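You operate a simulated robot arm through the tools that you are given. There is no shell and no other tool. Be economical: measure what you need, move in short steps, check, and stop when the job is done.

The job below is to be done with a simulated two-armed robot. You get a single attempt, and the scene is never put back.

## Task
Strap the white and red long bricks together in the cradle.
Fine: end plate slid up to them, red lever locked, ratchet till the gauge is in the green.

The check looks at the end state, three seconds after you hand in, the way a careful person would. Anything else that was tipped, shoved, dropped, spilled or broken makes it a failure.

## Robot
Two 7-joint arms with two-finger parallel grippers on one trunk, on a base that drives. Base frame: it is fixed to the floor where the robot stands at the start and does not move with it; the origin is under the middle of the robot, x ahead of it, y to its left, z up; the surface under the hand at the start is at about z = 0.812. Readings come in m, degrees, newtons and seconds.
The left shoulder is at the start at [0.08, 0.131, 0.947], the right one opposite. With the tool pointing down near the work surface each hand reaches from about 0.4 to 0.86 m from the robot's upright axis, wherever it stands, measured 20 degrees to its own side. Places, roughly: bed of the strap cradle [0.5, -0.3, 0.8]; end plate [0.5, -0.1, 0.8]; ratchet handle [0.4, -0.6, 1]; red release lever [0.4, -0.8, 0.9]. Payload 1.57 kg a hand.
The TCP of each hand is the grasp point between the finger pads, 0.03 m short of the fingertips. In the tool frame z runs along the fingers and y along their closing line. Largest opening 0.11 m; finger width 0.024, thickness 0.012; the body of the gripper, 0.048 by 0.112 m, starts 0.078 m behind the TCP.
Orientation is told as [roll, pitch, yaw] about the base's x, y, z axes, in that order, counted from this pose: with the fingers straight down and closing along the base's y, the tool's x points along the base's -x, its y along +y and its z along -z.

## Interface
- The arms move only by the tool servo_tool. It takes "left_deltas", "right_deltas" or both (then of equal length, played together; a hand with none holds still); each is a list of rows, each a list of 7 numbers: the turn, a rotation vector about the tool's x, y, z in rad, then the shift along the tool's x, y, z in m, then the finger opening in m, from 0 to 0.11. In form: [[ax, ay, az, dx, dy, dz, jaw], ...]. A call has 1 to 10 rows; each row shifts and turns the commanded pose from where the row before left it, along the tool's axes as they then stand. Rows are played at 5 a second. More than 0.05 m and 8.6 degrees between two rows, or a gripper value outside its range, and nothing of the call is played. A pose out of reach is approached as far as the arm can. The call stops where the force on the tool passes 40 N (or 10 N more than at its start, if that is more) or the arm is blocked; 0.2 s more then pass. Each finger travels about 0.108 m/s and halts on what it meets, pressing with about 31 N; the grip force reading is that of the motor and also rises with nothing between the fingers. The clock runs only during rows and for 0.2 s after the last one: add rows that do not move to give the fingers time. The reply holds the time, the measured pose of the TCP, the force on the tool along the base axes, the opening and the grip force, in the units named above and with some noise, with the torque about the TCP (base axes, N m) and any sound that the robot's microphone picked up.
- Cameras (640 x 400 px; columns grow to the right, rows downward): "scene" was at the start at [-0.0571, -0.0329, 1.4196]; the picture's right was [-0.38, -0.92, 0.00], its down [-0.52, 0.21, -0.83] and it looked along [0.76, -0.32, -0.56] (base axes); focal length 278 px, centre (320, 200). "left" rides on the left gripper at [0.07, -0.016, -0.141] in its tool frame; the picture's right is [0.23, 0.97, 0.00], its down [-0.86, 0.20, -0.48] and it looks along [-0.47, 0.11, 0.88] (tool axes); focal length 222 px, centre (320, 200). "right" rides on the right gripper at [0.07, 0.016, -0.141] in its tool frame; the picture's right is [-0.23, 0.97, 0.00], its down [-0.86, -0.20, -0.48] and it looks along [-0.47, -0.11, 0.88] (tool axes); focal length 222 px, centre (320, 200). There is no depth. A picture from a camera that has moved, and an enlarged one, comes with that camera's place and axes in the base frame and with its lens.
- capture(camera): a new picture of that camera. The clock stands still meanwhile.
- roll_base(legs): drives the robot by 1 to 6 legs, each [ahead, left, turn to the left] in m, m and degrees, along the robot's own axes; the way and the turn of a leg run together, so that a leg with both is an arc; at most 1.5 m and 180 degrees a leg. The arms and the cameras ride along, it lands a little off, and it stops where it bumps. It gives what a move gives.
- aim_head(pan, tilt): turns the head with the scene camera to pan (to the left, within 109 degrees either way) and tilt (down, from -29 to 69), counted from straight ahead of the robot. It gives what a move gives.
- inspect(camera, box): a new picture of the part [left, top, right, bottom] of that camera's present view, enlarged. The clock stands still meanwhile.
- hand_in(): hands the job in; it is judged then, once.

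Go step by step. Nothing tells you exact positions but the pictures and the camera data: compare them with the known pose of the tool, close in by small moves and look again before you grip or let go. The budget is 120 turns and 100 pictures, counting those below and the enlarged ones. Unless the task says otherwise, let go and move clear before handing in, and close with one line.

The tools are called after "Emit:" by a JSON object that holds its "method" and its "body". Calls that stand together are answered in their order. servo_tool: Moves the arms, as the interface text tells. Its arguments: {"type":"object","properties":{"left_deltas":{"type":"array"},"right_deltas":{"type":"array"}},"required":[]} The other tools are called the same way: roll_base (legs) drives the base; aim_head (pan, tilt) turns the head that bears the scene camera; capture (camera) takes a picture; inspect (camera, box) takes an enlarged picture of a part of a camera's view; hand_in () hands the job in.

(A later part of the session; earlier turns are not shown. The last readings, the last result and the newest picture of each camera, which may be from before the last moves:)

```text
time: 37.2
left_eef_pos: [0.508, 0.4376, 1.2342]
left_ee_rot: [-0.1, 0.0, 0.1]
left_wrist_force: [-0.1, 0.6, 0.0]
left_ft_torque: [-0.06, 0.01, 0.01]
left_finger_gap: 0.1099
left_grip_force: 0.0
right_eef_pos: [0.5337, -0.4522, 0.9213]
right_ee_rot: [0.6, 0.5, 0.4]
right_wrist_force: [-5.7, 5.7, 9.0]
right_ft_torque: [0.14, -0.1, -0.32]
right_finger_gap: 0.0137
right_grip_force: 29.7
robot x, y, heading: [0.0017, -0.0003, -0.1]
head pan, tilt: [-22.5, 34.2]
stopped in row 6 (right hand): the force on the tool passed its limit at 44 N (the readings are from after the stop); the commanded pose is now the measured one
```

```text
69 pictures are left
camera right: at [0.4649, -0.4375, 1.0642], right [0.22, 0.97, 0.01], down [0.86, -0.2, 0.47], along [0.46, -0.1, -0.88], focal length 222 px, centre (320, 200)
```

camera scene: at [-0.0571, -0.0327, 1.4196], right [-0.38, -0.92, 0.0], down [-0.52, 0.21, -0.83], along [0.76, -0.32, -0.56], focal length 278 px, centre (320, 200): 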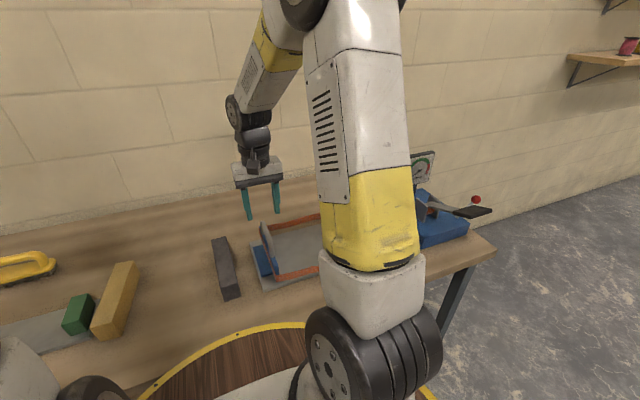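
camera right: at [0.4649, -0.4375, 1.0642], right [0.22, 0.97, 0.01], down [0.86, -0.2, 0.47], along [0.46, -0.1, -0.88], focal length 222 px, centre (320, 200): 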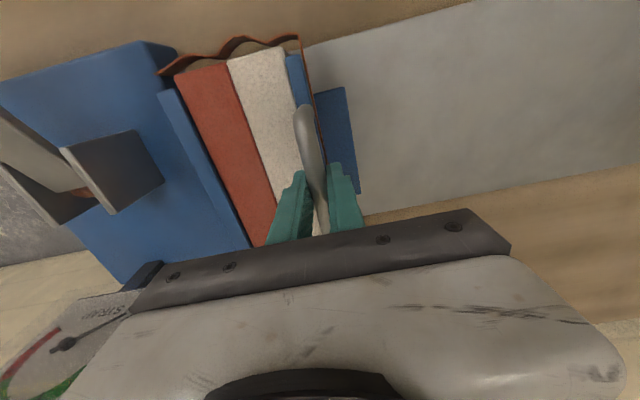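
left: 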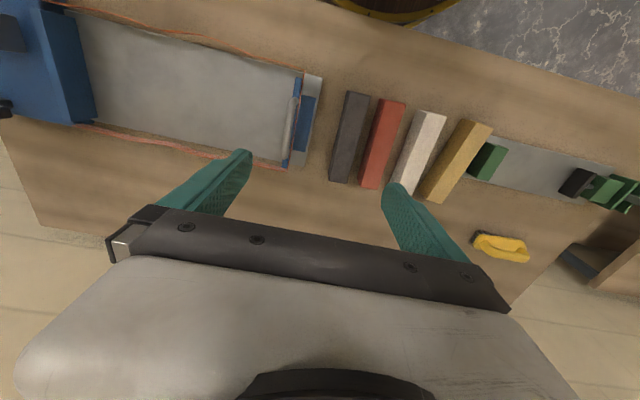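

The stack is tight against the fixed jaw. I let go of the handle, rise, and look at the ratchet, lever and gauge.

Emit:
{"method": "servo_tool", "body": {"right_deltas": [[0, 0, 0, 0, 0, 0, 0.05], [0, 0, 0, 0, 0, 0, 0.05], [-0.01, -0.008, 0.006, 0, 0, -0.03, 0.05], [0, 0, 0, 0, 0, -0.045, 0.05], [0, 0, 0, 0, 0, -0.045, 0.05], [0, 0, 0, 0, 0, -0.045, 0.05], [0, 0, 0, 0, 0, -0.045, 0.05], [0, 0, 0, 0.02, -0.01, -0.03, 0.05], [0, 0, 0, 0, 0, 0, 0.05]]}}

Emit:
{"method": "capture", "body": {"camera": "right"}}

Emit:
{"method": "aim_head", "body": {"pan": -50, "tilt": 34}}

Emit:
{"method": "capture", "body": {"camera": "scene"}}

```text
time: 39.2
left_eef_pos: [0.5086, 0.4374, 1.2351]
left_ee_rot: [-0.1, 0.0, 0.0]
left_wrist_force: [1.0, 0.4, 0.2]
left_ft_torque: [-0.04, -0.01, -0.02]
left_finger_gap: 0.1098
left_grip_force: 0.0
right_eef_pos: [0.5144, -0.4666, 1.1607]
right_ee_rot: [1.1, -0.1, -0.1]
right_wrist_force: [0.1, -0.5, 0.2]
right_ft_torque: [-0.02, 0.02, -0.03]
right_finger_gap: 0.0505
right_grip_force: 0.1
robot x, y, heading: [-0.0017, 0.0018, -0.0]
head pan, tilt: [-22.5, 34.2]
```

```text
68 pictures are left
camera right: at [0.4448, -0.4541, 1.3024], right [0.23, 0.97, 0.02], down [0.85, -0.21, 0.48], along [0.47, -0.09, -0.88], focal length 222 px, centre (320, 200)
```

right: 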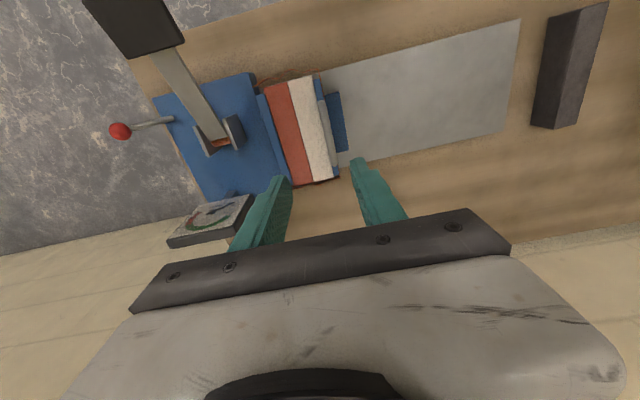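

```text
time: 40.1
left_eef_pos: [0.5092, 0.4358, 1.2352]
left_ee_rot: [0.1, 0.0, 0.1]
left_wrist_force: [-1.4, -0.2, -0.1]
left_ft_torque: [-0.03, 0.01, 0.04]
left_finger_gap: 0.1101
left_grip_force: 0.1
right_eef_pos: [0.516, -0.4663, 1.1611]
right_ee_rot: [1.1, -0.2, -0.1]
right_wrist_force: [-0.1, 0.1, 0.1]
right_ft_torque: [-0.01, -0.04, 0.03]
right_finger_gap: 0.0502
right_grip_force: 0.3
robot x, y, heading: [0.0009, -0.0005, -0.1]
head pan, tilt: [-50.0, 34.0]
```

```text
67 pictures are left
camera scene: at [-0.0819, -0.0665, 1.42], right [-0.77, -0.64, 0.0], down [-0.36, 0.43, -0.83], along [0.53, -0.63, -0.56], focal length 278 px, centre (320, 200)
```

scene: 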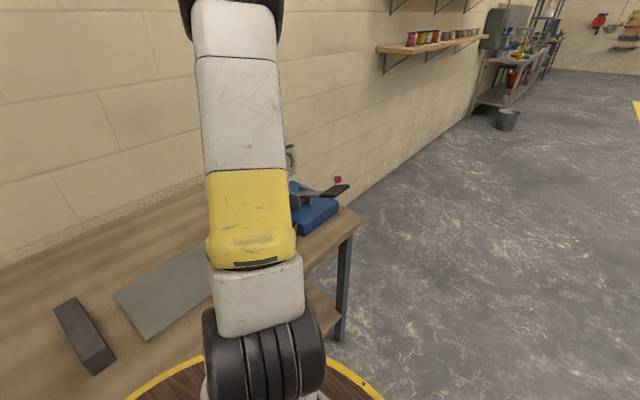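

Emit:
{"method": "inspect", "body": {"camera": "scene", "box": [270, 140, 370, 240]}}

Emit:
{"method": "inspect", "body": {"camera": "right", "box": [80, 0, 360, 260]}}

```text
4.00 times, centred on (320, 190) of scene
camera zoom: at [-0.0819, -0.0665, 1.42], right [-0.77, -0.64, 0.0], down [-0.36, 0.43, -0.83], along [0.53, -0.63, -0.56], focal length 1114 px, centre (320, 240)
```

zoom: 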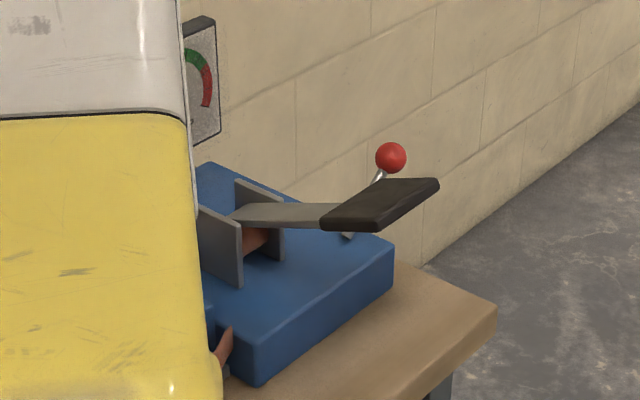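

```text
1.54 times, centred on (220, 130) of right
camera zoom: at [0.4449, -0.4541, 1.3021], right [0.23, 0.97, 0.02], down [0.85, -0.21, 0.48], along [0.47, -0.09, -0.88], focal length 342 px, centre (474, 308)
```

zoom: 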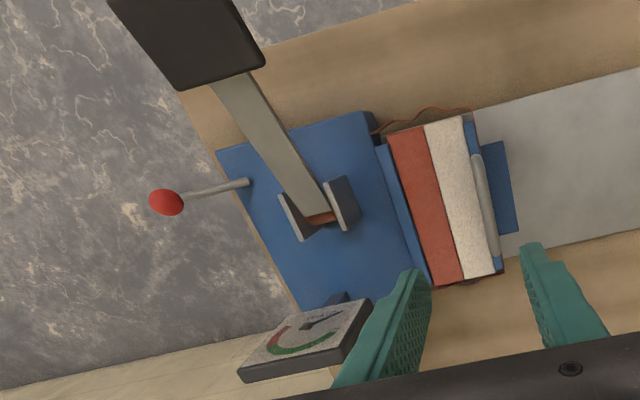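

The stack is tight. The lever ball is at about (0.444, -0.794, 0.905) with its base at (0.446, -0.737, 0.842). I move the hand to look closely at the lever and ratchet from nearer.

Emit:
{"method": "servo_tool", "body": {"right_deltas": [[0, 0, 0, 0.04, -0.02, -0.01, 0.05], [0, 0, 0, 0.04, -0.03, -0.01, 0.05], [0, 0, 0, 0.04, -0.03, 0, 0.05], [0, 0, 0, 0.04, -0.03, 0, 0.05], [0, 0, 0, 0.0, -0.04, 0, 0.05], [0, 0, 0, 0.0, -0.04, 0, 0.05], [0, 0, 0, 0, 0, 0, 0.05]]}}

Emit:
{"method": "capture", "body": {"camera": "right"}}

Emit:
{"method": "capture", "body": {"camera": "scene"}}

```text
refused: row 2 steps farther than a row can; nothing moved
```

```text
64 pictures are left
camera right: at [0.4449, -0.4541, 1.3021], right [0.23, 0.97, 0.02], down [0.85, -0.21, 0.48], along [0.47, -0.09, -0.88], focal length 222 px, centre (320, 200)
```

right: 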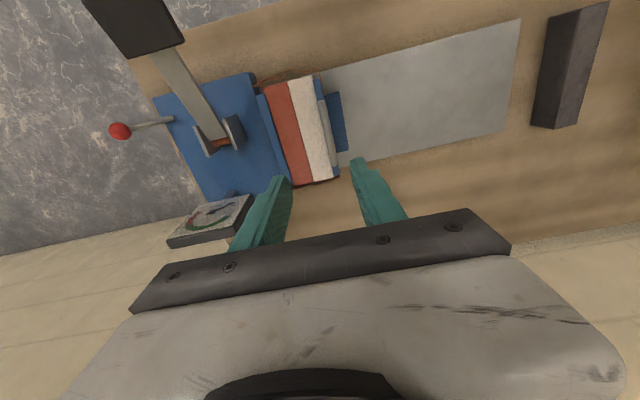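

```text
63 pictures are left
camera scene: at [-0.0819, -0.0665, 1.42], right [-0.77, -0.64, 0.0], down [-0.36, 0.43, -0.83], along [0.53, -0.63, -0.56], focal length 278 px, centre (320, 200)
```

scene: 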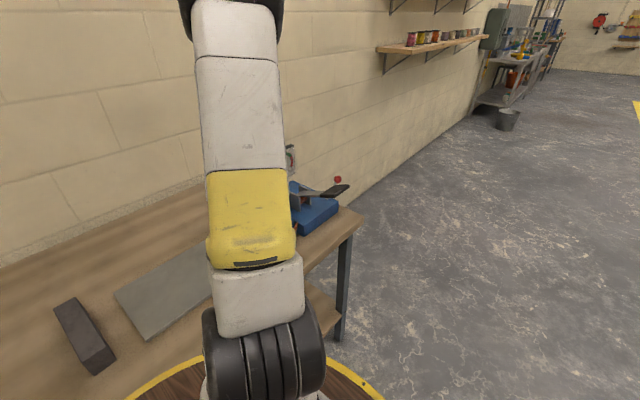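

Emit:
{"method": "servo_tool", "body": {"right_deltas": [[-0.02, 0, 0, 0.03, -0.025, -0.01, 0.05], [0, 0, 0, 0.03, -0.025, -0.01, 0.05], [0, 0, 0, 0.035, -0.03, 0, 0.05], [0, 0, 0, 0.035, -0.03, 0, 0.05], [0, 0, 0, 0.03, -0.035, 0, 0.05], [0, 0, 0, 0.0, -0.04, 0, 0.05], [0, 0, 0, 0, 0, 0, 0.05]]}}

Emit:
{"method": "capture", "body": {"camera": "right"}}

Emit:
{"method": "capture", "body": {"camera": "scene"}}

```text
time: 41.7
left_eef_pos: [0.5085, 0.4371, 1.2355]
left_ee_rot: [0.0, 0.0, 0.0]
left_wrist_force: [-0.3, 0.3, -0.4]
left_ft_torque: [0.0, -0.01, 0.03]
left_finger_gap: 0.1102
left_grip_force: 0.1
right_eef_pos: [0.3565, -0.6545, 1.1736]
right_ee_rot: [2.3, -0.1, 0.0]
right_wrist_force: [0.0, -0.1, -0.3]
right_ft_torque: [-0.01, -0.01, 0.05]
right_finger_gap: 0.0498
right_grip_force: 0.1
robot x, y, heading: [0.0002, 0.0026, -0.0]
head pan, tilt: [-50.0, 34.0]
```

```text
62 pictures are left
camera right: at [0.2861, -0.6441, 1.315], right [0.23, 0.97, 0.04], down [0.85, -0.22, 0.47], along [0.47, -0.07, -0.88], focal length 222 px, centre (320, 200)
```

right: 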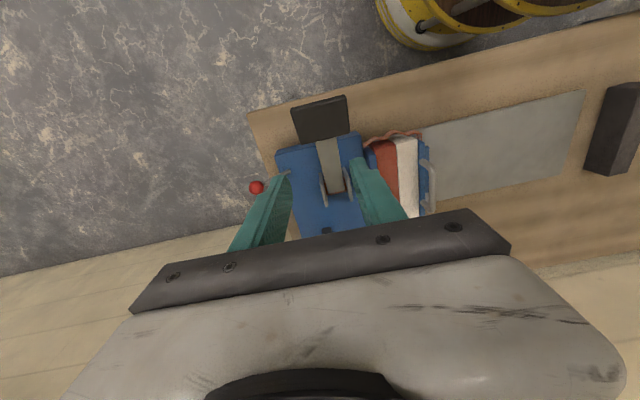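

```text
61 pictures are left
camera scene: at [-0.082, -0.0667, 1.42], right [-0.77, -0.64, 0.0], down [-0.36, 0.43, -0.83], along [0.53, -0.63, -0.56], focal length 278 px, centre (320, 200)
```

scene: 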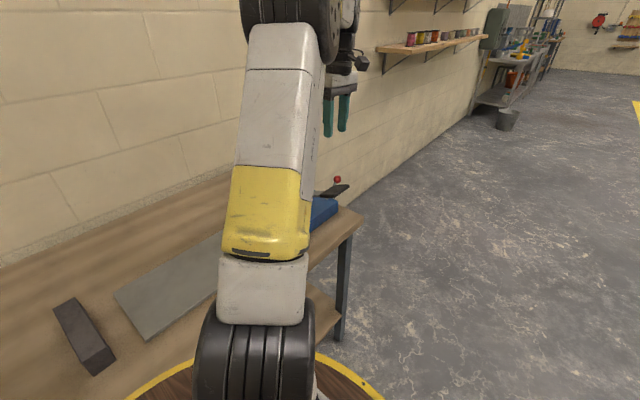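

Emit:
{"method": "inspect", "body": {"camera": "right", "box": [240, 85, 440, 245]}}

```text
2.50 times, centred on (340, 165) of right
camera zoom: at [0.2861, -0.6441, 1.315], right [0.23, 0.97, 0.04], down [0.85, -0.22, 0.47], along [0.47, -0.07, -0.88], focal length 555 px, centre (270, 288)
```

zoom: 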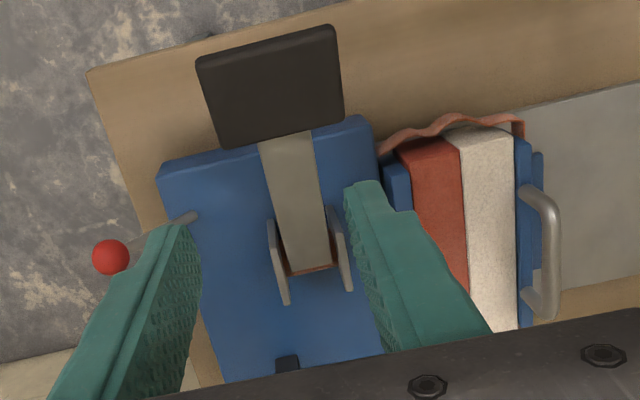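

The lever ball is beyond the arm's comfortable reach from here. I drive the base 0.3 m to the right, parallel to the table edge.

Emit:
{"method": "roll_base", "body": {"legs": [[0, -0.3, 0]]}}

Emit:
{"method": "aim_head", "body": {"pan": -42, "tilt": 38}}

Emit:
{"method": "capture", "body": {"camera": "scene"}}

Emit:
{"method": "capture", "body": {"camera": "left"}}

```text
time: 43.7
left_eef_pos: [0.5075, 0.1408, 1.2354]
left_ee_rot: [0.1, 0.0, 0.3]
left_wrist_force: [0.6, 0.5, -0.6]
left_ft_torque: [-0.02, 0.0, 0.04]
left_finger_gap: 0.1101
left_grip_force: 0.2
right_eef_pos: [0.3601, -0.9502, 1.1741]
right_ee_rot: [2.2, 0.0, 0.2]
right_wrist_force: [0.0, -0.8, 0.2]
right_ft_torque: [0.01, -0.02, 0.0]
right_finger_gap: 0.0502
right_grip_force: 0.1
robot x, y, heading: [0.0019, -0.2954, 0.5]
head pan, tilt: [-50.0, 34.0]
```

```text
time: 44.4
left_eef_pos: [0.5073, 0.1423, 1.2349]
left_ee_rot: [0.0, 0.0, 0.4]
left_wrist_force: [0.6, 0.3, -0.3]
left_ft_torque: [0.0, 0.01, 0.05]
left_finger_gap: 0.1102
left_grip_force: 0.0
right_eef_pos: [0.36, -0.9497, 1.1727]
right_ee_rot: [2.4, -0.1, 0.2]
right_wrist_force: [0.0, -1.0, 0.1]
right_ft_torque: [0.01, -0.02, -0.01]
right_finger_gap: 0.0498
right_grip_force: 0.1
robot x, y, heading: [0.0019, -0.2976, 0.2]
head pan, tilt: [-42.0, 38.0]
```

```text
59 pictures are left
camera scene: at [-0.0736, -0.3546, 1.4139], right [-0.67, -0.75, 0.0], down [-0.46, 0.41, -0.79], along [0.59, -0.52, -0.62], focal length 278 px, centre (320, 200)
```

scene: 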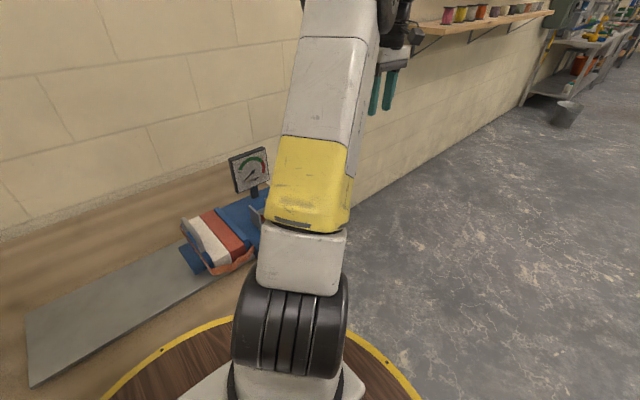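

```text
58 pictures are left
camera left: at [0.437, 0.125, 1.3769], right [-0.23, 0.97, 0.0], down [0.85, 0.2, 0.48], along [0.47, 0.11, -0.88], focal length 222 px, centre (320, 200)
```

left: 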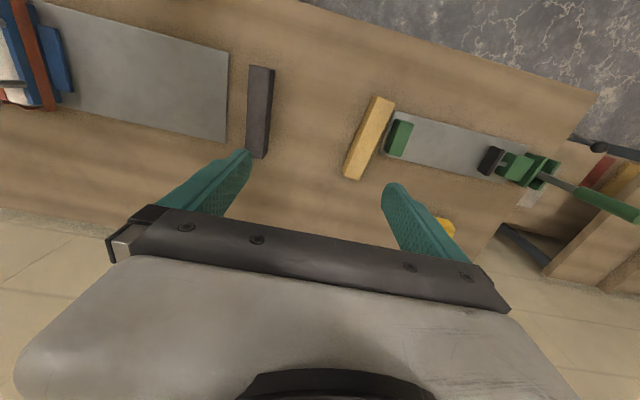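

Emit:
{"method": "servo_tool", "body": {"right_deltas": [[0.04, 0, 0, 0, 0.03, 0, 0.11], [0, 0, 0, 0, 0.04, 0.02, 0.11], [0, 0, 0, 0, 0.04, 0.02, 0.11], [0, 0, 0, 0, 0.03, 0.02, 0.11], [0, 0, 0, 0, 0.0, 0, 0.11]]}}

Emit:
{"method": "inspect", "body": {"camera": "right", "box": [240, 80, 480, 230]}}

Emit:
{"method": "capture", "body": {"camera": "scene"}}

```text
time: 45.6
left_eef_pos: [0.5078, 0.142, 1.2354]
left_ee_rot: [0.0, 0.0, 0.3]
left_wrist_force: [-0.7, 0.6, 0.0]
left_ft_torque: [0.03, 0.01, -0.03]
left_finger_gap: 0.1101
left_grip_force: 0.1
right_eef_pos: [0.3582, -0.81, 1.1138]
right_ee_rot: [0.0, -0.2, 0.2]
right_wrist_force: [0.2, -0.4, 0.1]
right_ft_torque: [-0.02, 0.04, -0.01]
right_finger_gap: 0.1097
right_grip_force: 0.0
robot x, y, heading: [0.0013, -0.2939, 0.4]
head pan, tilt: [-42.0, 38.0]
```

```text
2.67 times, centred on (360, 155) of right
camera zoom: at [0.2893, -0.7944, 1.2549], right [0.22, 0.97, 0.0], down [0.85, -0.2, 0.48], along [0.47, -0.11, -0.88], focal length 592 px, centre (213, 320)
```

zoom: 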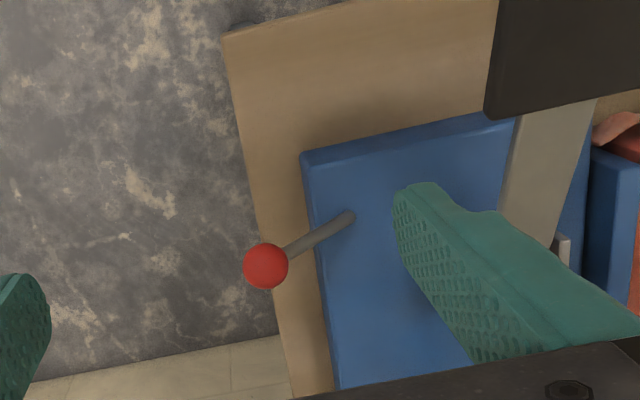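

```text
56 pictures are left
camera scene: at [-0.0736, -0.3545, 1.4138], right [-0.67, -0.75, 0.0], down [-0.46, 0.41, -0.79], along [0.59, -0.52, -0.62], focal length 278 px, centre (320, 200)
```

scene: 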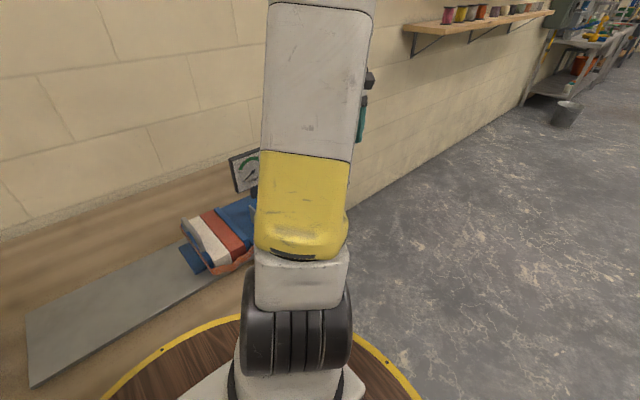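

The lever stalk rises from the block and tilts outward, toward -y. I'll bring the closed fingers to its outer side, then push it gently inward and feel the response.

Emit:
{"method": "servo_tool", "body": {"right_deltas": [[0, 0, 0, -0.044, -0.018, 0, 0.0], [0, 0, 0, -0.044, -0.02, 0, 0.0], [0, 0, 0, 0, 0, 0.04, 0.0], [0, 0, 0, 0, 0, 0.04, 0.0], [0, 0, 0, 0, 0, 0.04, 0.0], [0, 0, 0, 0, 0, 0.03, 0.0], [0, 0, 0, 0, 0, 0.02, 0.0], [0, 0, 0, 0, 0, 0, 0.0]]}}

Emit:
{"method": "capture", "body": {"camera": "right"}}

```text
time: 47.4
left_eef_pos: [0.5072, 0.1418, 1.2351]
left_ee_rot: [0.0, -0.1, 0.3]
left_wrist_force: [0.0, 0.4, 0.0]
left_ft_torque: [-0.01, 0.02, -0.01]
left_finger_gap: 0.1101
left_grip_force: 0.1
right_eef_pos: [0.4495, -0.8487, 0.943]
right_ee_rot: [-0.1, -0.1, 0.2]
right_wrist_force: [-0.1, 0.3, 0.0]
right_ft_torque: [-0.03, 0.0, 0.0]
right_finger_gap: 0.0
right_grip_force: 21.6
robot x, y, heading: [-0.0018, -0.2957, -0.1]
head pan, tilt: [-42.0, 38.0]
```

```text
55 pictures are left
camera right: at [0.379, -0.8327, 1.0844], right [0.22, 0.97, 0.0], down [0.85, -0.2, 0.48], along [0.47, -0.11, -0.88], focal length 222 px, centre (320, 200)
```

right: 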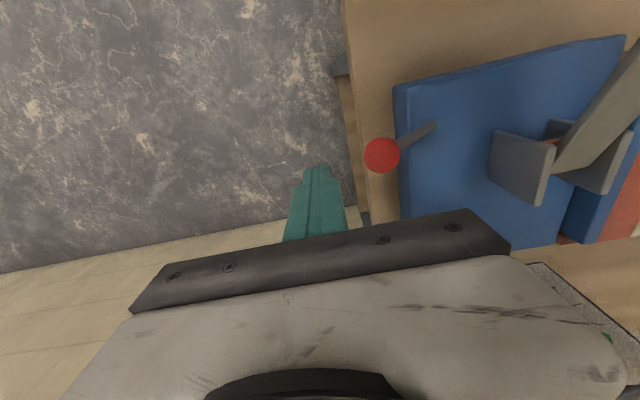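

Emit:
{"method": "servo_tool", "body": {"right_deltas": [[0, 0, 0, 0.003, 0, 0.02, 0.0], [0, 0, 0, 0, 0.012, 0, 0.0], [0, 0, 0, 0, 0.008, 0, 0.0], [0, 0, 0, 0, 0.008, 0, 0.0], [0, 0, 0, 0, 0.008, 0, 0.0], [0, 0, 0, 0, 0.008, 0, 0.0], [0, 0, 0, 0, 0, 0, 0.0]]}}

Emit:
{"method": "capture", "body": {"camera": "right"}}

```text
time: 48.8
left_eef_pos: [0.5082, 0.1405, 1.234]
left_ee_rot: [0.0, 0.0, 0.4]
left_wrist_force: [0.1, 0.1, 1.1]
left_ft_torque: [0.01, -0.01, -0.02]
left_finger_gap: 0.1097
left_grip_force: 0.0
right_eef_pos: [0.4455, -0.8162, 0.9289]
right_ee_rot: [-1.1, -0.8, -0.3]
right_wrist_force: [-1.5, -3.3, -0.1]
right_ft_torque: [-0.05, 0.0, -0.03]
right_finger_gap: 0.0
right_grip_force: 21.4
robot x, y, heading: [0.0011, -0.2974, 0.1]
head pan, tilt: [-42.0, 38.0]
stopped in row 6 (right hand): the force on the tool passed its limit at 46 N (the readings are from after the stop); the commanded pose is now the measured one
```

```text
54 pictures are left
camera right: at [0.3737, -0.7984, 1.0693], right [0.23, 0.97, -0.02], down [0.85, -0.19, 0.49], along [0.48, -0.13, -0.87], focal length 222 px, centre (320, 200)
```

right: 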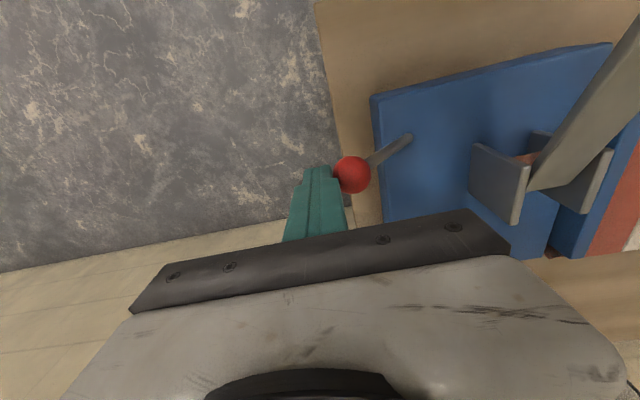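

Inward is blocked at 46 N, so that is not its travel. I'll try it from above: rise, centre over the ball, and press down gently.

Emit:
{"method": "servo_tool", "body": {"right_deltas": [[-0.019, 0.014, -0.009, 0, -0.008, 0, 0.0], [0, 0, 0, 0, 0, -0.04, 0.0], [0, 0, 0, 0, 0.024, 0, 0.0], [0, 0, 0, 0, 0, 0, 0.0]]}}

Emit:
{"method": "capture", "body": {"camera": "right"}}

```text
time: 49.8
left_eef_pos: [0.5082, 0.1403, 1.2363]
left_ee_rot: [0.0, 0.0, 0.3]
left_wrist_force: [-0.3, 0.1, 0.2]
left_ft_torque: [-0.03, 0.01, -0.01]
left_finger_gap: 0.1101
left_grip_force: 0.0
right_eef_pos: [0.4434, -0.7999, 0.9687]
right_ee_rot: [0.1, 0.2, 0.4]
right_wrist_force: [-0.1, -0.1, 0.0]
right_ft_torque: [0.0, -0.02, -0.03]
right_finger_gap: 0.0001
right_grip_force: 21.1
robot x, y, heading: [0.0009, -0.3, 0.1]
head pan, tilt: [-42.0, 38.0]
```

```text
53 pictures are left
camera right: at [0.3739, -0.7846, 1.1105], right [0.22, 0.98, 0.0], down [0.86, -0.2, 0.48], along [0.46, -0.1, -0.88], focal length 222 px, centre (320, 200)
```

right: 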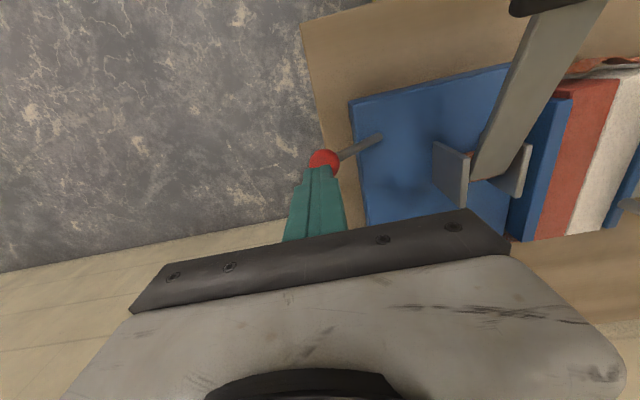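

Emit:
{"method": "servo_tool", "body": {"right_deltas": [[0, 0, 0, 0, 0.002, 0.012, 0.0], [0, 0, 0, 0, 0, 0.006, 0.0], [0, 0, 0, 0, 0, 0.006, 0.0], [0, 0, 0, 0, -0.002, 0.006, 0.0], [0, 0, 0, 0, -0.003, 0.006, 0.0], [0, 0, 0, 0, 0, 0, 0.0]]}}

Emit:
{"method": "capture", "body": {"camera": "right"}}

```text
time: 50.6
left_eef_pos: [0.5069, 0.1409, 1.2345]
left_ee_rot: [-0.1, 0.0, 0.2]
left_wrist_force: [0.3, 0.4, 0.4]
left_ft_torque: [0.0, 0.0, -0.02]
left_finger_gap: 0.1101
left_grip_force: 0.0
right_eef_pos: [0.4447, -0.7993, 0.9514]
right_ee_rot: [-0.2, -0.1, 0.2]
right_wrist_force: [-3.7, 5.3, 19.3]
right_ft_torque: [0.15, 0.1, 0.0]
right_finger_gap: 0.0
right_grip_force: 21.3
robot x, y, heading: [0.0027, -0.2996, 0.3]
head pan, tilt: [-42.0, 38.0]
stopped in row 4 (right hand): the force on the tool passed its limit at 50 N (the readings are from after the stop); the commanded pose is now the measured one
```

```text
52 pictures are left
camera right: at [0.3746, -0.7837, 1.092], right [0.22, 0.97, 0.0], down [0.85, -0.19, 0.48], along [0.47, -0.11, -0.88], focal length 222 px, centre (320, 200)
```

right: 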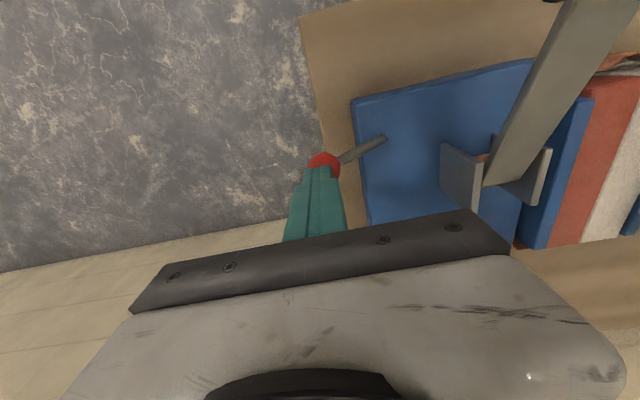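

Down is blocked too, so its swing must be along x. I go to its -x side and push toward +x.

Emit:
{"method": "servo_tool", "body": {"right_deltas": [[0, 0, 0, 0, 0, -0.01, 0.0], [0, 0, 0, 0.044, 0, 0, 0.0], [0, 0, 0, 0, 0.002, 0.02, 0.0], [0, 0, 0, 0, 0, 0.018, 0.0], [0, 0, 0, -0.008, 0, 0, 0.0], [0, 0, 0, -0.006, 0, 0, 0.0], [0, 0, 0, -0.006, 0, 0, 0.0], [0, 0, 0, -0.006, 0, 0, 0.0], [0, 0, 0, -0.006, 0, 0, 0.0], [0, 0, 0, 0, 0, 0, 0.0]]}}

Emit:
{"method": "capture", "body": {"camera": "right"}}

```text
time: 52.5
left_eef_pos: [0.5061, 0.14, 1.2341]
left_ee_rot: [0.0, 0.0, 0.1]
left_wrist_force: [-0.8, 0.1, 0.2]
left_ft_torque: [0.0, -0.07, 0.02]
left_finger_gap: 0.11
left_grip_force: 0.0
right_eef_pos: [0.4179, -0.7998, 0.9191]
right_ee_rot: [0.3, 0.9, -0.1]
right_wrist_force: [-4.6, 0.3, -0.8]
right_ft_torque: [-0.04, 0.05, -0.01]
right_finger_gap: 0.0001
right_grip_force: 20.9
robot x, y, heading: [-0.0001, -0.297, 0.1]
head pan, tilt: [-42.0, 38.0]
stopped in row 9 (right hand): the force on the tool passed its limit at 45 N (the readings are from after the stop); the commanded pose is now the measured one
```

```text
51 pictures are left
camera right: at [0.3505, -0.7841, 1.0621], right [0.23, 0.97, 0.0], down [0.86, -0.2, 0.46], along [0.45, -0.11, -0.89], focal length 222 px, centre (320, 200)
```

right: 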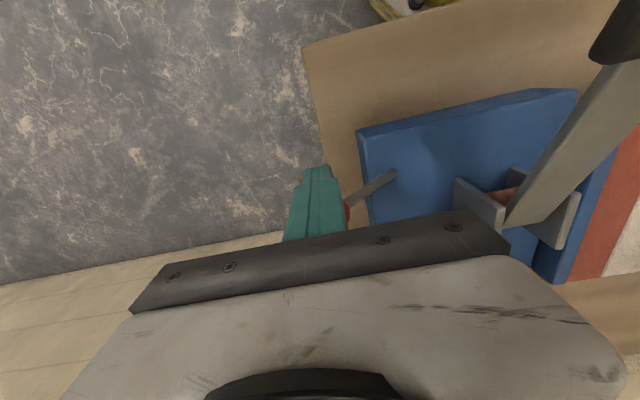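

Blocked as well. I test the last direction, pulling it toward -x from its far side.

Emit:
{"method": "servo_tool", "body": {"right_deltas": [[0, -0.014, 0, 0.008, 0, 0, 0.0], [0, 0, 0, 0, 0, -0.045, 0.0], [0, 0, 0, -0.04, 0, -0.005, 0.0], [0, 0, 0, -0.042, 0, 0, 0.0], [0, 0, 0, 0, 0, 0.045, 0.0], [0, 0, 0, 0.006, 0, 0.003, 0.0], [0, 0, 0, 0.006, 0, 0, 0.0], [0, 0, 0, 0.006, 0, 0, 0.0], [0, 0, 0, 0.006, 0, 0, 0.0], [0, 0, 0, 0.006, 0, 0, 0.0]]}}

Emit:
{"method": "capture", "body": {"camera": "right"}}

```text
time: 54.7
left_eef_pos: [0.5085, 0.1399, 1.2354]
left_ee_rot: [0.0, 0.1, 0.4]
left_wrist_force: [-0.5, 0.0, 0.4]
left_ft_torque: [0.0, -0.01, -0.01]
left_finger_gap: 0.1102
left_grip_force: 0.0
right_eef_pos: [0.4715, -0.7992, 0.9226]
right_ee_rot: [0.0, -0.6, 0.2]
right_wrist_force: [34.0, -0.2, -5.3]
right_ft_torque: [-0.36, -0.54, -0.06]
right_finger_gap: 0.0
right_grip_force: 21.8
robot x, y, heading: [0.0004, -0.296, 0.3]
head pan, tilt: [-42.0, 38.0]
```

```text
50 pictures are left
camera right: at [0.3995, -0.7839, 1.0639], right [0.22, 0.97, 0.0], down [0.85, -0.2, 0.49], along [0.48, -0.11, -0.87], focal length 222 px, centre (320, 200)
```

right: 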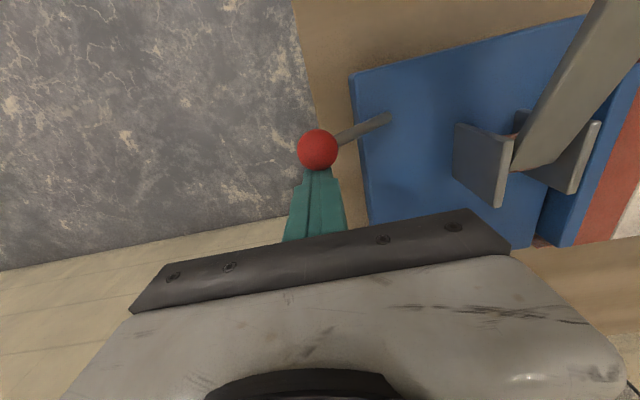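

The ball seems unmoved under about 45 N in all four directions. I look closely at the lever root for a slot or marks before trying harder.

Emit:
{"method": "inspect", "body": {"camera": "right", "box": [290, 60, 450, 190]}}

Emit:
{"method": "inspect", "body": {"camera": "scene", "box": [170, 130, 370, 280]}}

```text
3.08 times, centred on (370, 125) of right
camera zoom: at [0.3995, -0.7839, 1.0639], right [0.22, 0.97, 0.0], down [0.85, -0.2, 0.49], along [0.48, -0.11, -0.87], focal length 684 px, centre (166, 431)
```

zoom: 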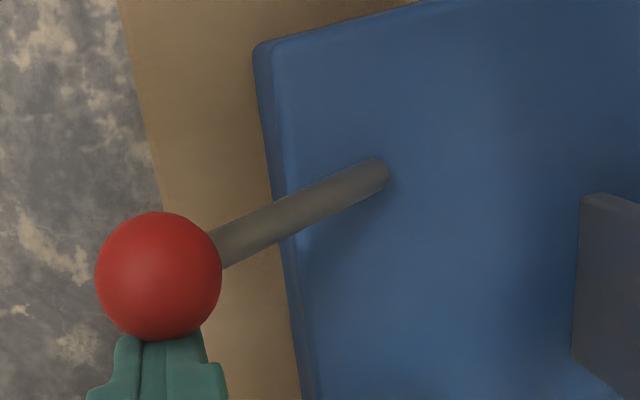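

```text
2.67 times, centred on (270, 205) of scene
camera zoom: at [-0.0722, -0.3548, 1.4139], right [-0.67, -0.75, 0.0], down [-0.46, 0.41, -0.79], along [0.59, -0.52, -0.62], focal length 742 px, centre (453, 187)
```

zoom: 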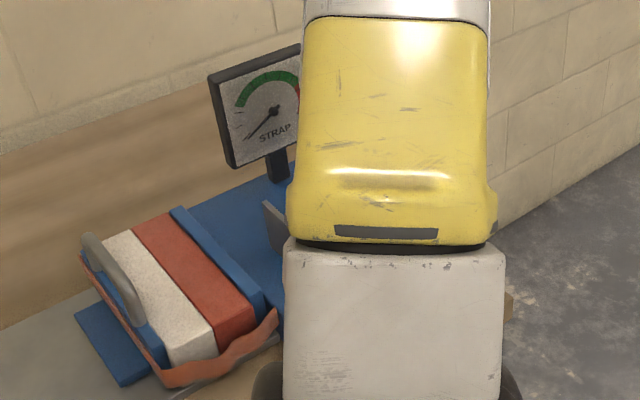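

Emit:
{"method": "servo_tool", "body": {"right_deltas": [[0, 0, 0, 0.001, 0, 0, 0.0], [0, 0, 0, 0, 0, 0, 0.0], [0, 0, 0, 0.001, 0, 0, 0.0], [0, 0, 0, 0, 0, 0, 0.0], [0, 0, 0, 0.001, 0, 0, 0.0], [0, 0, 0, 0, 0, 0, 0.0], [0, 0, 0, 0, 0, 0, 0.0], [0, 0, 0, 0, 0, 0, 0.0]]}}

```text
time: 55.1
left_eef_pos: [0.5075, 0.1407, 1.2339]
left_ee_rot: [0.0, -0.1, 0.3]
left_wrist_force: [0.6, -0.2, -0.8]
left_ft_torque: [-0.01, 0.06, 0.03]
left_finger_gap: 0.1102
left_grip_force: 0.1
right_eef_pos: [0.4709, -0.7995, 0.9234]
right_ee_rot: [0.0, -0.9, 0.4]
right_wrist_force: [6.6, 0.6, -0.2]
right_ft_torque: [0.1, -0.09, -0.04]
right_finger_gap: 0.0001
right_grip_force: 21.2
robot x, y, heading: [0.0011, -0.2992, -0.0]
head pan, tilt: [-42.0, 38.0]
stopped in row 1 (right hand): the force on the tool passed its limit at 47 N (the readings are from after the stop); the commanded pose is now the measured one
```

It is rigid to sideways pushes. I'll turn the wrist 90° so the jaws can grip the ball from both x sides, and then test the swing in the y-z plane along its arc.

Emit:
{"method": "servo_tool", "body": {"right_deltas": [[0, 0.015, 0.0, -0.006, 0, 0, 0.0], [0, 0, 0, 0, 0, -0.045, 0.03], [0, 0, 0, 0.01, 0, -0.045, 0.06], [0, 0, -0.14, 0, 0, 0, 0.06], [0, 0, -0.14, 0, 0, 0, 0.06], [0, 0, -0.14, 0, 0, 0, 0.06], [0, 0, -0.14, 0, 0, 0, 0.06], [0, 0, -0.14, 0, 0, 0, 0.06], [0, 0, -0.14, 0, 0, 0, 0.06], [0, 0, -0.14, 0, 0, 0, 0.06]]}}

Emit:
{"method": "servo_tool", "body": {"right_deltas": [[0, 0, -0.14, 0, 0, 0, 0.06], [0, 0, -0.14, 0, 0, 0, 0.06], [0, 0, -0.14, 0, 0, 0, 0.06], [0, 0, -0.14, 0, 0, 0, 0.06], [0, 0, -0.025, 0, 0, 0, 0.06], [0, 0, 0, 0, 0, 0, 0.06]]}}

Emit:
{"method": "capture", "body": {"camera": "right"}}

```text
time: 57.3
left_eef_pos: [0.5077, 0.1399, 1.2347]
left_ee_rot: [0.0, 0.1, 0.3]
left_wrist_force: [-0.5, 0.1, -0.8]
left_ft_torque: [-0.01, -0.01, 0.0]
left_finger_gap: 0.1101
left_grip_force: 0.0
right_eef_pos: [0.4648, -0.7998, 1.014]
right_ee_rot: [0.0, 0.1, 56.4]
right_wrist_force: [-0.1, -0.4, -0.2]
right_ft_torque: [-0.01, 0.03, -0.01]
right_finger_gap: 0.0599
right_grip_force: 0.0
robot x, y, heading: [0.0004, -0.298, 0.6]
head pan, tilt: [-42.0, 38.0]
```

```text
time: 58.7
left_eef_pos: [0.5074, 0.1407, 1.2345]
left_ee_rot: [-0.1, 0.0, 0.4]
left_wrist_force: [-0.9, 0.3, 0.0]
left_ft_torque: [-0.01, -0.01, -0.02]
left_finger_gap: 0.1102
left_grip_force: 0.0
right_eef_pos: [0.4646, -0.8001, 1.0139]
right_ee_rot: [0.1, -0.1, 89.9]
right_wrist_force: [-0.1, -0.5, 0.3]
right_ft_torque: [-0.02, -0.02, 0.01]
right_finger_gap: 0.0599
right_grip_force: 0.1
robot x, y, heading: [-0.0021, -0.2961, 0.3]
head pan, tilt: [-42.0, 38.0]
```

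```text
47 pictures are left
camera right: at [0.4492, -0.8696, 1.1556], right [-0.97, 0.23, 0.0], down [0.2, 0.85, 0.48], along [0.11, 0.47, -0.88], focal length 222 px, centre (320, 200)
```

right: 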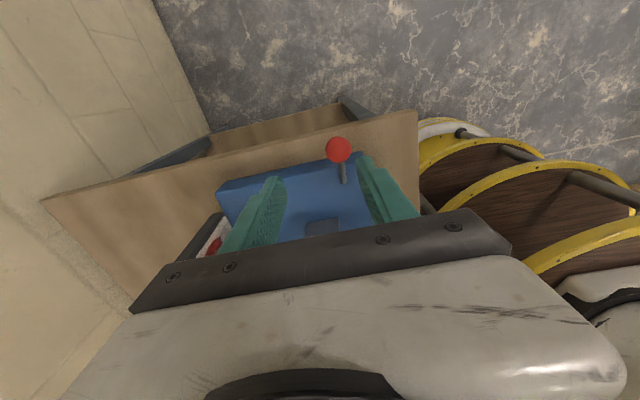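

Emit:
{"method": "servo_tool", "body": {"right_deltas": [[0, 0, 0, -0.004, 0.02, 0.02, 0.06], [0, 0, 0, 0, 0, 0.04, 0.06], [0, 0, 0, 0, 0, 0.03, 0.06], [0, 0, 0, 0, 0, 0.018, 0.06], [0, 0, 0, 0, 0, 0, 0.0], [0, 0, 0, 0, 0, 0, 0.0], [0, 0, 0, 0, 0, 0, 0.0]]}}

Emit:
{"method": "capture", "body": {"camera": "right"}}

```text
time: 60.3
left_eef_pos: [0.5075, 0.1398, 1.2348]
left_ee_rot: [-0.1, -0.1, 0.1]
left_wrist_force: [0.1, -0.4, 0.1]
left_ft_torque: [-0.02, 0.0, 0.0]
left_finger_gap: 0.1099
left_grip_force: 0.1
right_eef_pos: [0.4439, -0.7969, 0.9065]
right_ee_rot: [0.1, 0.0, 89.8]
right_wrist_force: [-4.3, -0.7, -3.7]
right_ft_torque: [-0.27, 0.04, -0.08]
right_finger_gap: 0.0287
right_grip_force: 38.7
robot x, y, heading: [0.0025, -0.2972, 0.6]
head pan, tilt: [-42.0, 38.0]
```

```text
46 pictures are left
camera right: at [0.4287, -0.8668, 1.0473], right [-0.97, 0.23, 0.0], down [0.2, 0.85, 0.48], along [0.11, 0.47, -0.88], focal length 222 px, centre (320, 200)
```

right: 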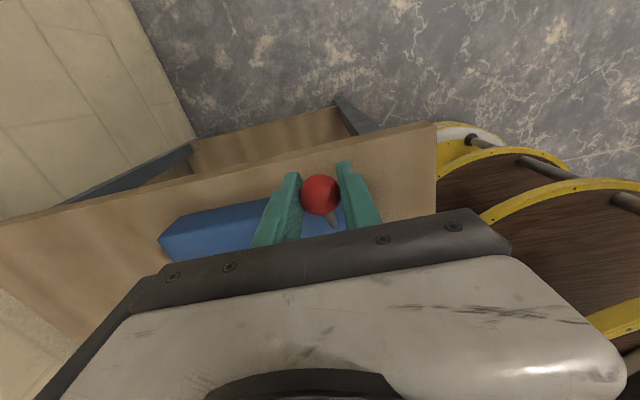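

The ball is gripped. I test the inward arc (+y and up) in 2 mm steps.

Emit:
{"method": "servo_tool", "body": {"right_deltas": [[0, 0, 0, -0.0015, 0, -0.0013, 0.0], [0, 0, 0, -0.0015, 0, -0.0013, 0.0], [0, 0, 0, -0.0015, 0, -0.0013, 0.0], [0, 0, 0, -0.0015, 0, -0.0013, 0.0], [0, 0, 0, -0.0015, 0, -0.0013, 0.0], [0, 0, 0, -0.0015, 0, -0.0013, 0.0], [0, 0, 0, -0.0015, 0, -0.0013, 0.0], [0, 0, 0, 0, 0, 0, 0.0]]}}

```text
time: 62.1
left_eef_pos: [0.5071, 0.1386, 1.2348]
left_ee_rot: [0.0, 0.0, 0.3]
left_wrist_force: [-0.7, 0.0, -0.2]
left_ft_torque: [0.0, -0.01, 0.02]
left_finger_gap: 0.11
left_grip_force: 0.2
right_eef_pos: [0.445, -0.7866, 0.916]
right_ee_rot: [0.1, 0.1, 89.7]
right_wrist_force: [-11.3, -24.1, 9.8]
right_ft_torque: [-0.75, 0.02, 0.04]
right_finger_gap: 0.0286
right_grip_force: 38.5
robot x, y, heading: [-0.0027, -0.2973, -0.0]
head pan, tilt: [-42.0, 38.0]
```

Emit:
{"method": "capture", "body": {"camera": "right"}}

```text
45 pictures are left
camera right: at [0.4282, -0.8566, 1.0571], right [-0.97, 0.23, 0.0], down [0.2, 0.86, 0.48], along [0.11, 0.46, -0.88], focal length 222 px, centre (320, 200)
```

right: 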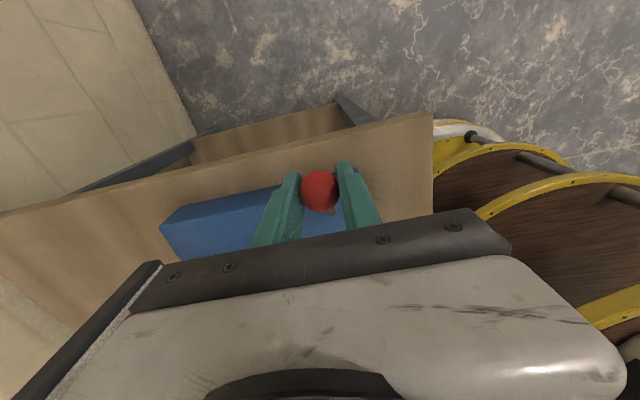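

The lever does move inward. I follow the arc toward upright in small steps.

Emit:
{"method": "servo_tool", "body": {"right_deltas": [[0, 0, 0, -0.003, 0, -0.001, 0.0], [0, 0, 0, -0.003, 0, -0.001, 0.0], [0, 0, 0, -0.0034, 0, -0.0017, 0.0], [0, 0, 0, -0.0034, 0, -0.0017, 0.0], [0, 0, 0, -0.0035, 0, -0.0015, 0.0], [0, 0, 0, -0.0035, 0, -0.0015, 0.0], [0, 0, 0, -0.0036, 0, -0.0011, 0.0], [0, 0, 0, -0.0036, 0, -0.0011, 0.0], [0, 0, 0, 0, 0, 0, 0]]}}

Emit:
{"method": "capture", "body": {"camera": "right"}}

```text
time: 64.1
left_eef_pos: [0.5072, 0.1401, 1.2357]
left_ee_rot: [-0.1, 0.1, 0.3]
left_wrist_force: [0.7, -1.1, 0.7]
left_ft_torque: [0.01, 0.01, 0.02]
left_finger_gap: 0.1101
left_grip_force: 0.1
right_eef_pos: [0.444, -0.7554, 0.9247]
right_ee_rot: [0.3, -0.2, 89.9]
right_wrist_force: [-16.3, -5.8, 5.3]
right_ft_torque: [-0.17, -0.04, -0.22]
right_finger_gap: 0.0282
right_grip_force: 38.8
robot x, y, heading: [0.0034, -0.2993, 0.1]
head pan, tilt: [-42.0, 38.0]
```

```text
44 pictures are left
camera right: at [0.4289, -0.8271, 1.0664], right [-0.97, 0.23, 0.01], down [0.2, 0.85, 0.48], along [0.11, 0.47, -0.88], focal length 222 px, centre (320, 200)
```

right: 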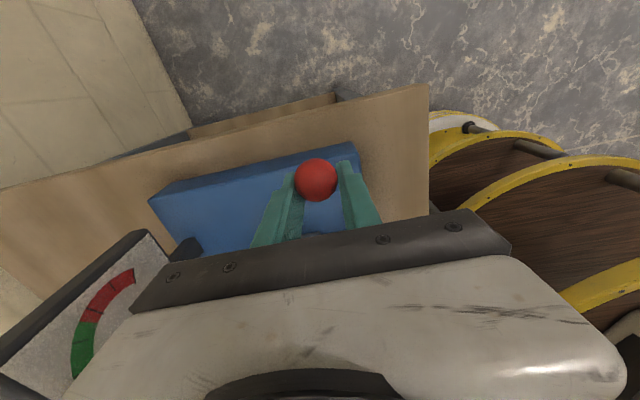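

Emit:
{"method": "servo_tool", "body": {"right_deltas": [[0, 0, 0, -0.006, 0, -0.001, 0.0], [0, 0, 0, -0.006, 0, -0.0005, 0.0], [0, 0, 0, -0.006, 0, 0, 0.0], [0, 0, 0, -0.006, 0, 0.0005, 0.0], [0, 0, 0, -0.006, 0, 0.001, 0.0], [0, 0, 0, -0.006, 0, 0.0015, 0.0], [0, 0, 0, -0.006, 0, 0.002, 0.0], [0, 0, 0, 0, 0, 0, 0]]}}

Emit:
{"method": "capture", "body": {"camera": "right"}}

```text
time: 65.9
left_eef_pos: [0.5078, 0.1397, 1.2342]
left_ee_rot: [0.0, 0.0, 0.3]
left_wrist_force: [-0.4, 0.0, 0.3]
left_ft_torque: [-0.01, -0.04, 0.01]
left_finger_gap: 0.1099
left_grip_force: 0.1
right_eef_pos: [0.4462, -0.715, 0.9227]
right_ee_rot: [0.2, 0.0, 89.9]
right_wrist_force: [-0.5, 0.1, 0.1]
right_ft_torque: [0.0, 0.0, 0.03]
right_finger_gap: 0.0001
right_grip_force: 21.2
robot x, y, heading: [-0.0014, -0.2971, 0.1]
head pan, tilt: [-42.0, 38.0]
```

```text
43 pictures are left
camera right: at [0.4291, -0.7856, 1.064], right [-0.97, 0.23, 0.0], down [0.2, 0.85, 0.48], along [0.11, 0.47, -0.88], focal length 222 px, centre (320, 200)
```

right: 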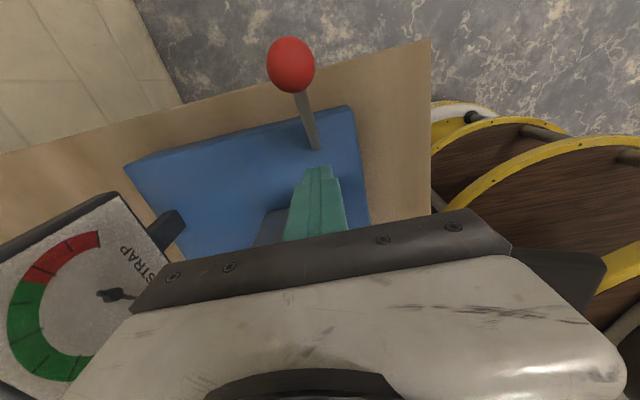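

The ball slipped out of the pads and sprang back outward, so the lever is sprung. I'll instead push it slowly from outside with the closed fingers, which cannot slip.

Emit:
{"method": "servo_tool", "body": {"right_deltas": [[0, 0, 0, 0, 0, -0.04, 0.0], [0, 0, 0, 0, 0, -0.03, 0.0], [0, 0, 0, 0.045, 0, 0, 0.0], [0, 0, 0, 0.045, 0, 0, 0.0], [0, 0, 0, 0.037, 0, 0, 0.0], [0, 0, 0, 0, 0, 0.04, 0.0], [0, 0, 0, 0, 0, 0.035, 0.0], [0, 0, 0, 0, 0, 0, 0.0]]}}

Emit:
{"method": "capture", "body": {"camera": "right"}}

```text
time: 67.7
left_eef_pos: [0.5069, 0.1396, 1.2354]
left_ee_rot: [0.0, 0.0, 0.2]
left_wrist_force: [0.2, 0.3, -0.6]
left_ft_torque: [-0.02, 0.0, -0.02]
left_finger_gap: 0.11
left_grip_force: 0.1
right_eef_pos: [0.4443, -0.8422, 0.9178]
right_ee_rot: [0.1, -0.1, 89.9]
right_wrist_force: [-0.6, -0.6, 0.5]
right_ft_torque: [0.05, -0.06, -0.03]
right_finger_gap: 0.0
right_grip_force: 21.7
robot x, y, heading: [0.0028, -0.2987, 0.1]
head pan, tilt: [-42.0, 38.0]
```

```text
42 pictures are left
camera right: at [0.4288, -0.9128, 1.0589], right [-0.97, 0.23, 0.0], down [0.2, 0.85, 0.48], along [0.11, 0.47, -0.88], focal length 222 px, centre (320, 200)
```

right: 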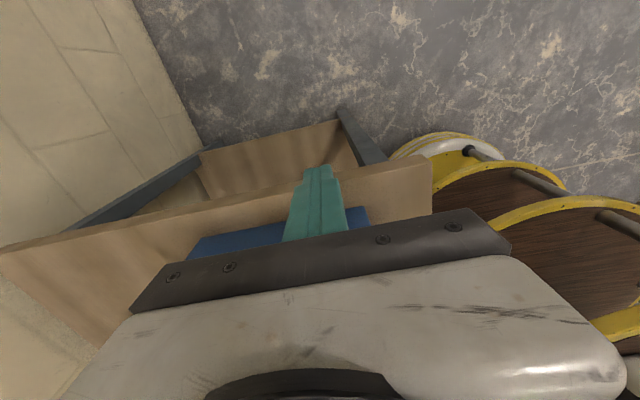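

Emit:
{"method": "servo_tool", "body": {"right_deltas": [[0, 0, 0, -0.015, 0, 0, 0.0], [0, 0, 0, -0.003, 0, 0, 0.0], [0, 0, 0, -0.002, 0, 0, 0.0], [0, 0, 0, -0.002, 0, 0, 0.0], [0, 0, 0, -0.002, 0, 0, 0.0], [0, 0, 0, -0.002, 0, 0, 0.0], [0, 0, 0, -0.002, 0, 0, 0.0], [0, 0, 0, -0.003, 0, 0, 0.0], [0, 0, 0, -0.003, 0, 0, 0.0], [0, 0, 0, -0.003, 0, 0, 0.0]]}}

```text
time: 69.9
left_eef_pos: [0.5074, 0.14, 1.2359]
left_ee_rot: [0.1, 0.0, 0.1]
left_wrist_force: [0.7, -0.1, 0.7]
left_ft_torque: [0.0, 0.01, -0.02]
left_finger_gap: 0.1099
left_grip_force: 0.1
right_eef_pos: [0.4446, -0.8082, 0.9184]
right_ee_rot: [0.0, 0.3, 89.8]
right_wrist_force: [-1.8, -16.3, 14.8]
right_ft_torque: [0.28, 0.06, 0.04]
right_finger_gap: 0.0
right_grip_force: 21.2
robot x, y, heading: [0.0045, -0.2983, 0.1]
head pan, tilt: [-42.0, 38.0]
```

It yields to slow pushing. I continue.

Emit:
{"method": "servo_tool", "body": {"right_deltas": [[0, 0, 0, -0.003, 0, -0.001, 0.0], [0, 0, 0, -0.003, 0, -0.001, 0.0], [0, 0, 0, -0.003, 0, -0.001, 0.0], [0, 0, 0, -0.003, 0, -0.001, 0.0], [0, 0, 0, -0.004, 0, -0.001, 0.0], [0, 0, 0, -0.004, 0, -0.001, 0.0], [0, 0, 0, -0.004, 0, 0, 0.0], [0, 0, 0, -0.004, 0, 0, 0.0], [0, 0, 0, -0.004, 0, 0, 0.0], [0, 0, 0, -0.004, 0, 0, 0.0]]}}

Emit:
{"method": "capture", "body": {"camera": "right"}}

```text
time: 70.5
left_eef_pos: [0.508, 0.1399, 1.2343]
left_ee_rot: [0.0, 0.0, 0.2]
left_wrist_force: [0.3, -1.1, 1.1]
left_ft_torque: [0.02, -0.03, -0.01]
left_finger_gap: 0.11
left_grip_force: 0.1
right_eef_pos: [0.4455, -0.8044, 0.9203]
right_ee_rot: [-0.1, 0.4, 89.8]
right_wrist_force: [-0.6, -1.9, 2.1]
right_ft_torque: [0.05, 0.02, 0.04]
right_finger_gap: 0.0001
right_grip_force: 20.9
robot x, y, heading: [0.0008, -0.2945, 0.2]
head pan, tilt: [-42.0, 38.0]
stopped in row 2 (right hand): the force on the tool passed its limit at 41 N (the readings are from after the stop); the commanded pose is now the measured one
```

```text
41 pictures are left
camera right: at [0.4289, -0.8739, 1.063], right [-0.97, 0.23, 0.0], down [0.2, 0.86, 0.47], along [0.11, 0.46, -0.88], focal length 222 px, centre (320, 200)
```

right: 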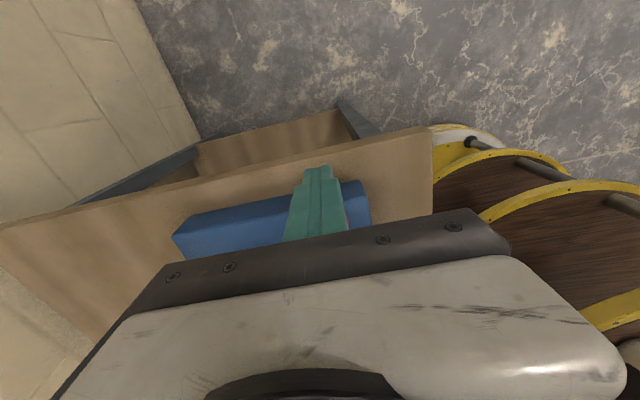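

Emit:
{"method": "servo_tool", "body": {"right_deltas": [[0, 0, 0, -0.0015, 0, -0.0008, 0.0], [0, 0, 0, -0.0015, 0, -0.0008, 0.0], [0, 0, 0, -0.0015, 0, -0.0008, 0.0], [0, 0, 0, -0.0015, 0, -0.0008, 0.0], [0, 0, 0, -0.0015, 0, -0.0008, 0.0], [0, 0, 0, -0.0015, 0, -0.0008, 0.0], [0, 0, 0, -0.0015, 0, -0.0008, 0.0], [0, 0, 0, -0.0015, 0, -0.0008, 0.0], [0, 0, 0, -0.0015, 0, -0.0008, 0.0], [0, 0, 0, -0.0015, 0, -0.0008, 0.0]]}}

```text
time: 72.7
left_eef_pos: [0.5083, 0.1397, 1.2336]
left_ee_rot: [0.0, 0.0, 0.1]
left_wrist_force: [0.3, -0.6, 0.3]
left_ft_torque: [-0.02, 0.01, -0.02]
left_finger_gap: 0.11
left_grip_force: 0.1
right_eef_pos: [0.4459, -0.7879, 0.9294]
right_ee_rot: [-0.1, 0.4, 89.9]
right_wrist_force: [-0.5, -0.1, 1.0]
right_ft_torque: [0.01, 0.03, 0.0]
right_finger_gap: 0.0
right_grip_force: 21.2
robot x, y, heading: [0.0005, -0.2965, 0.1]
head pan, tilt: [-42.0, 38.0]
```

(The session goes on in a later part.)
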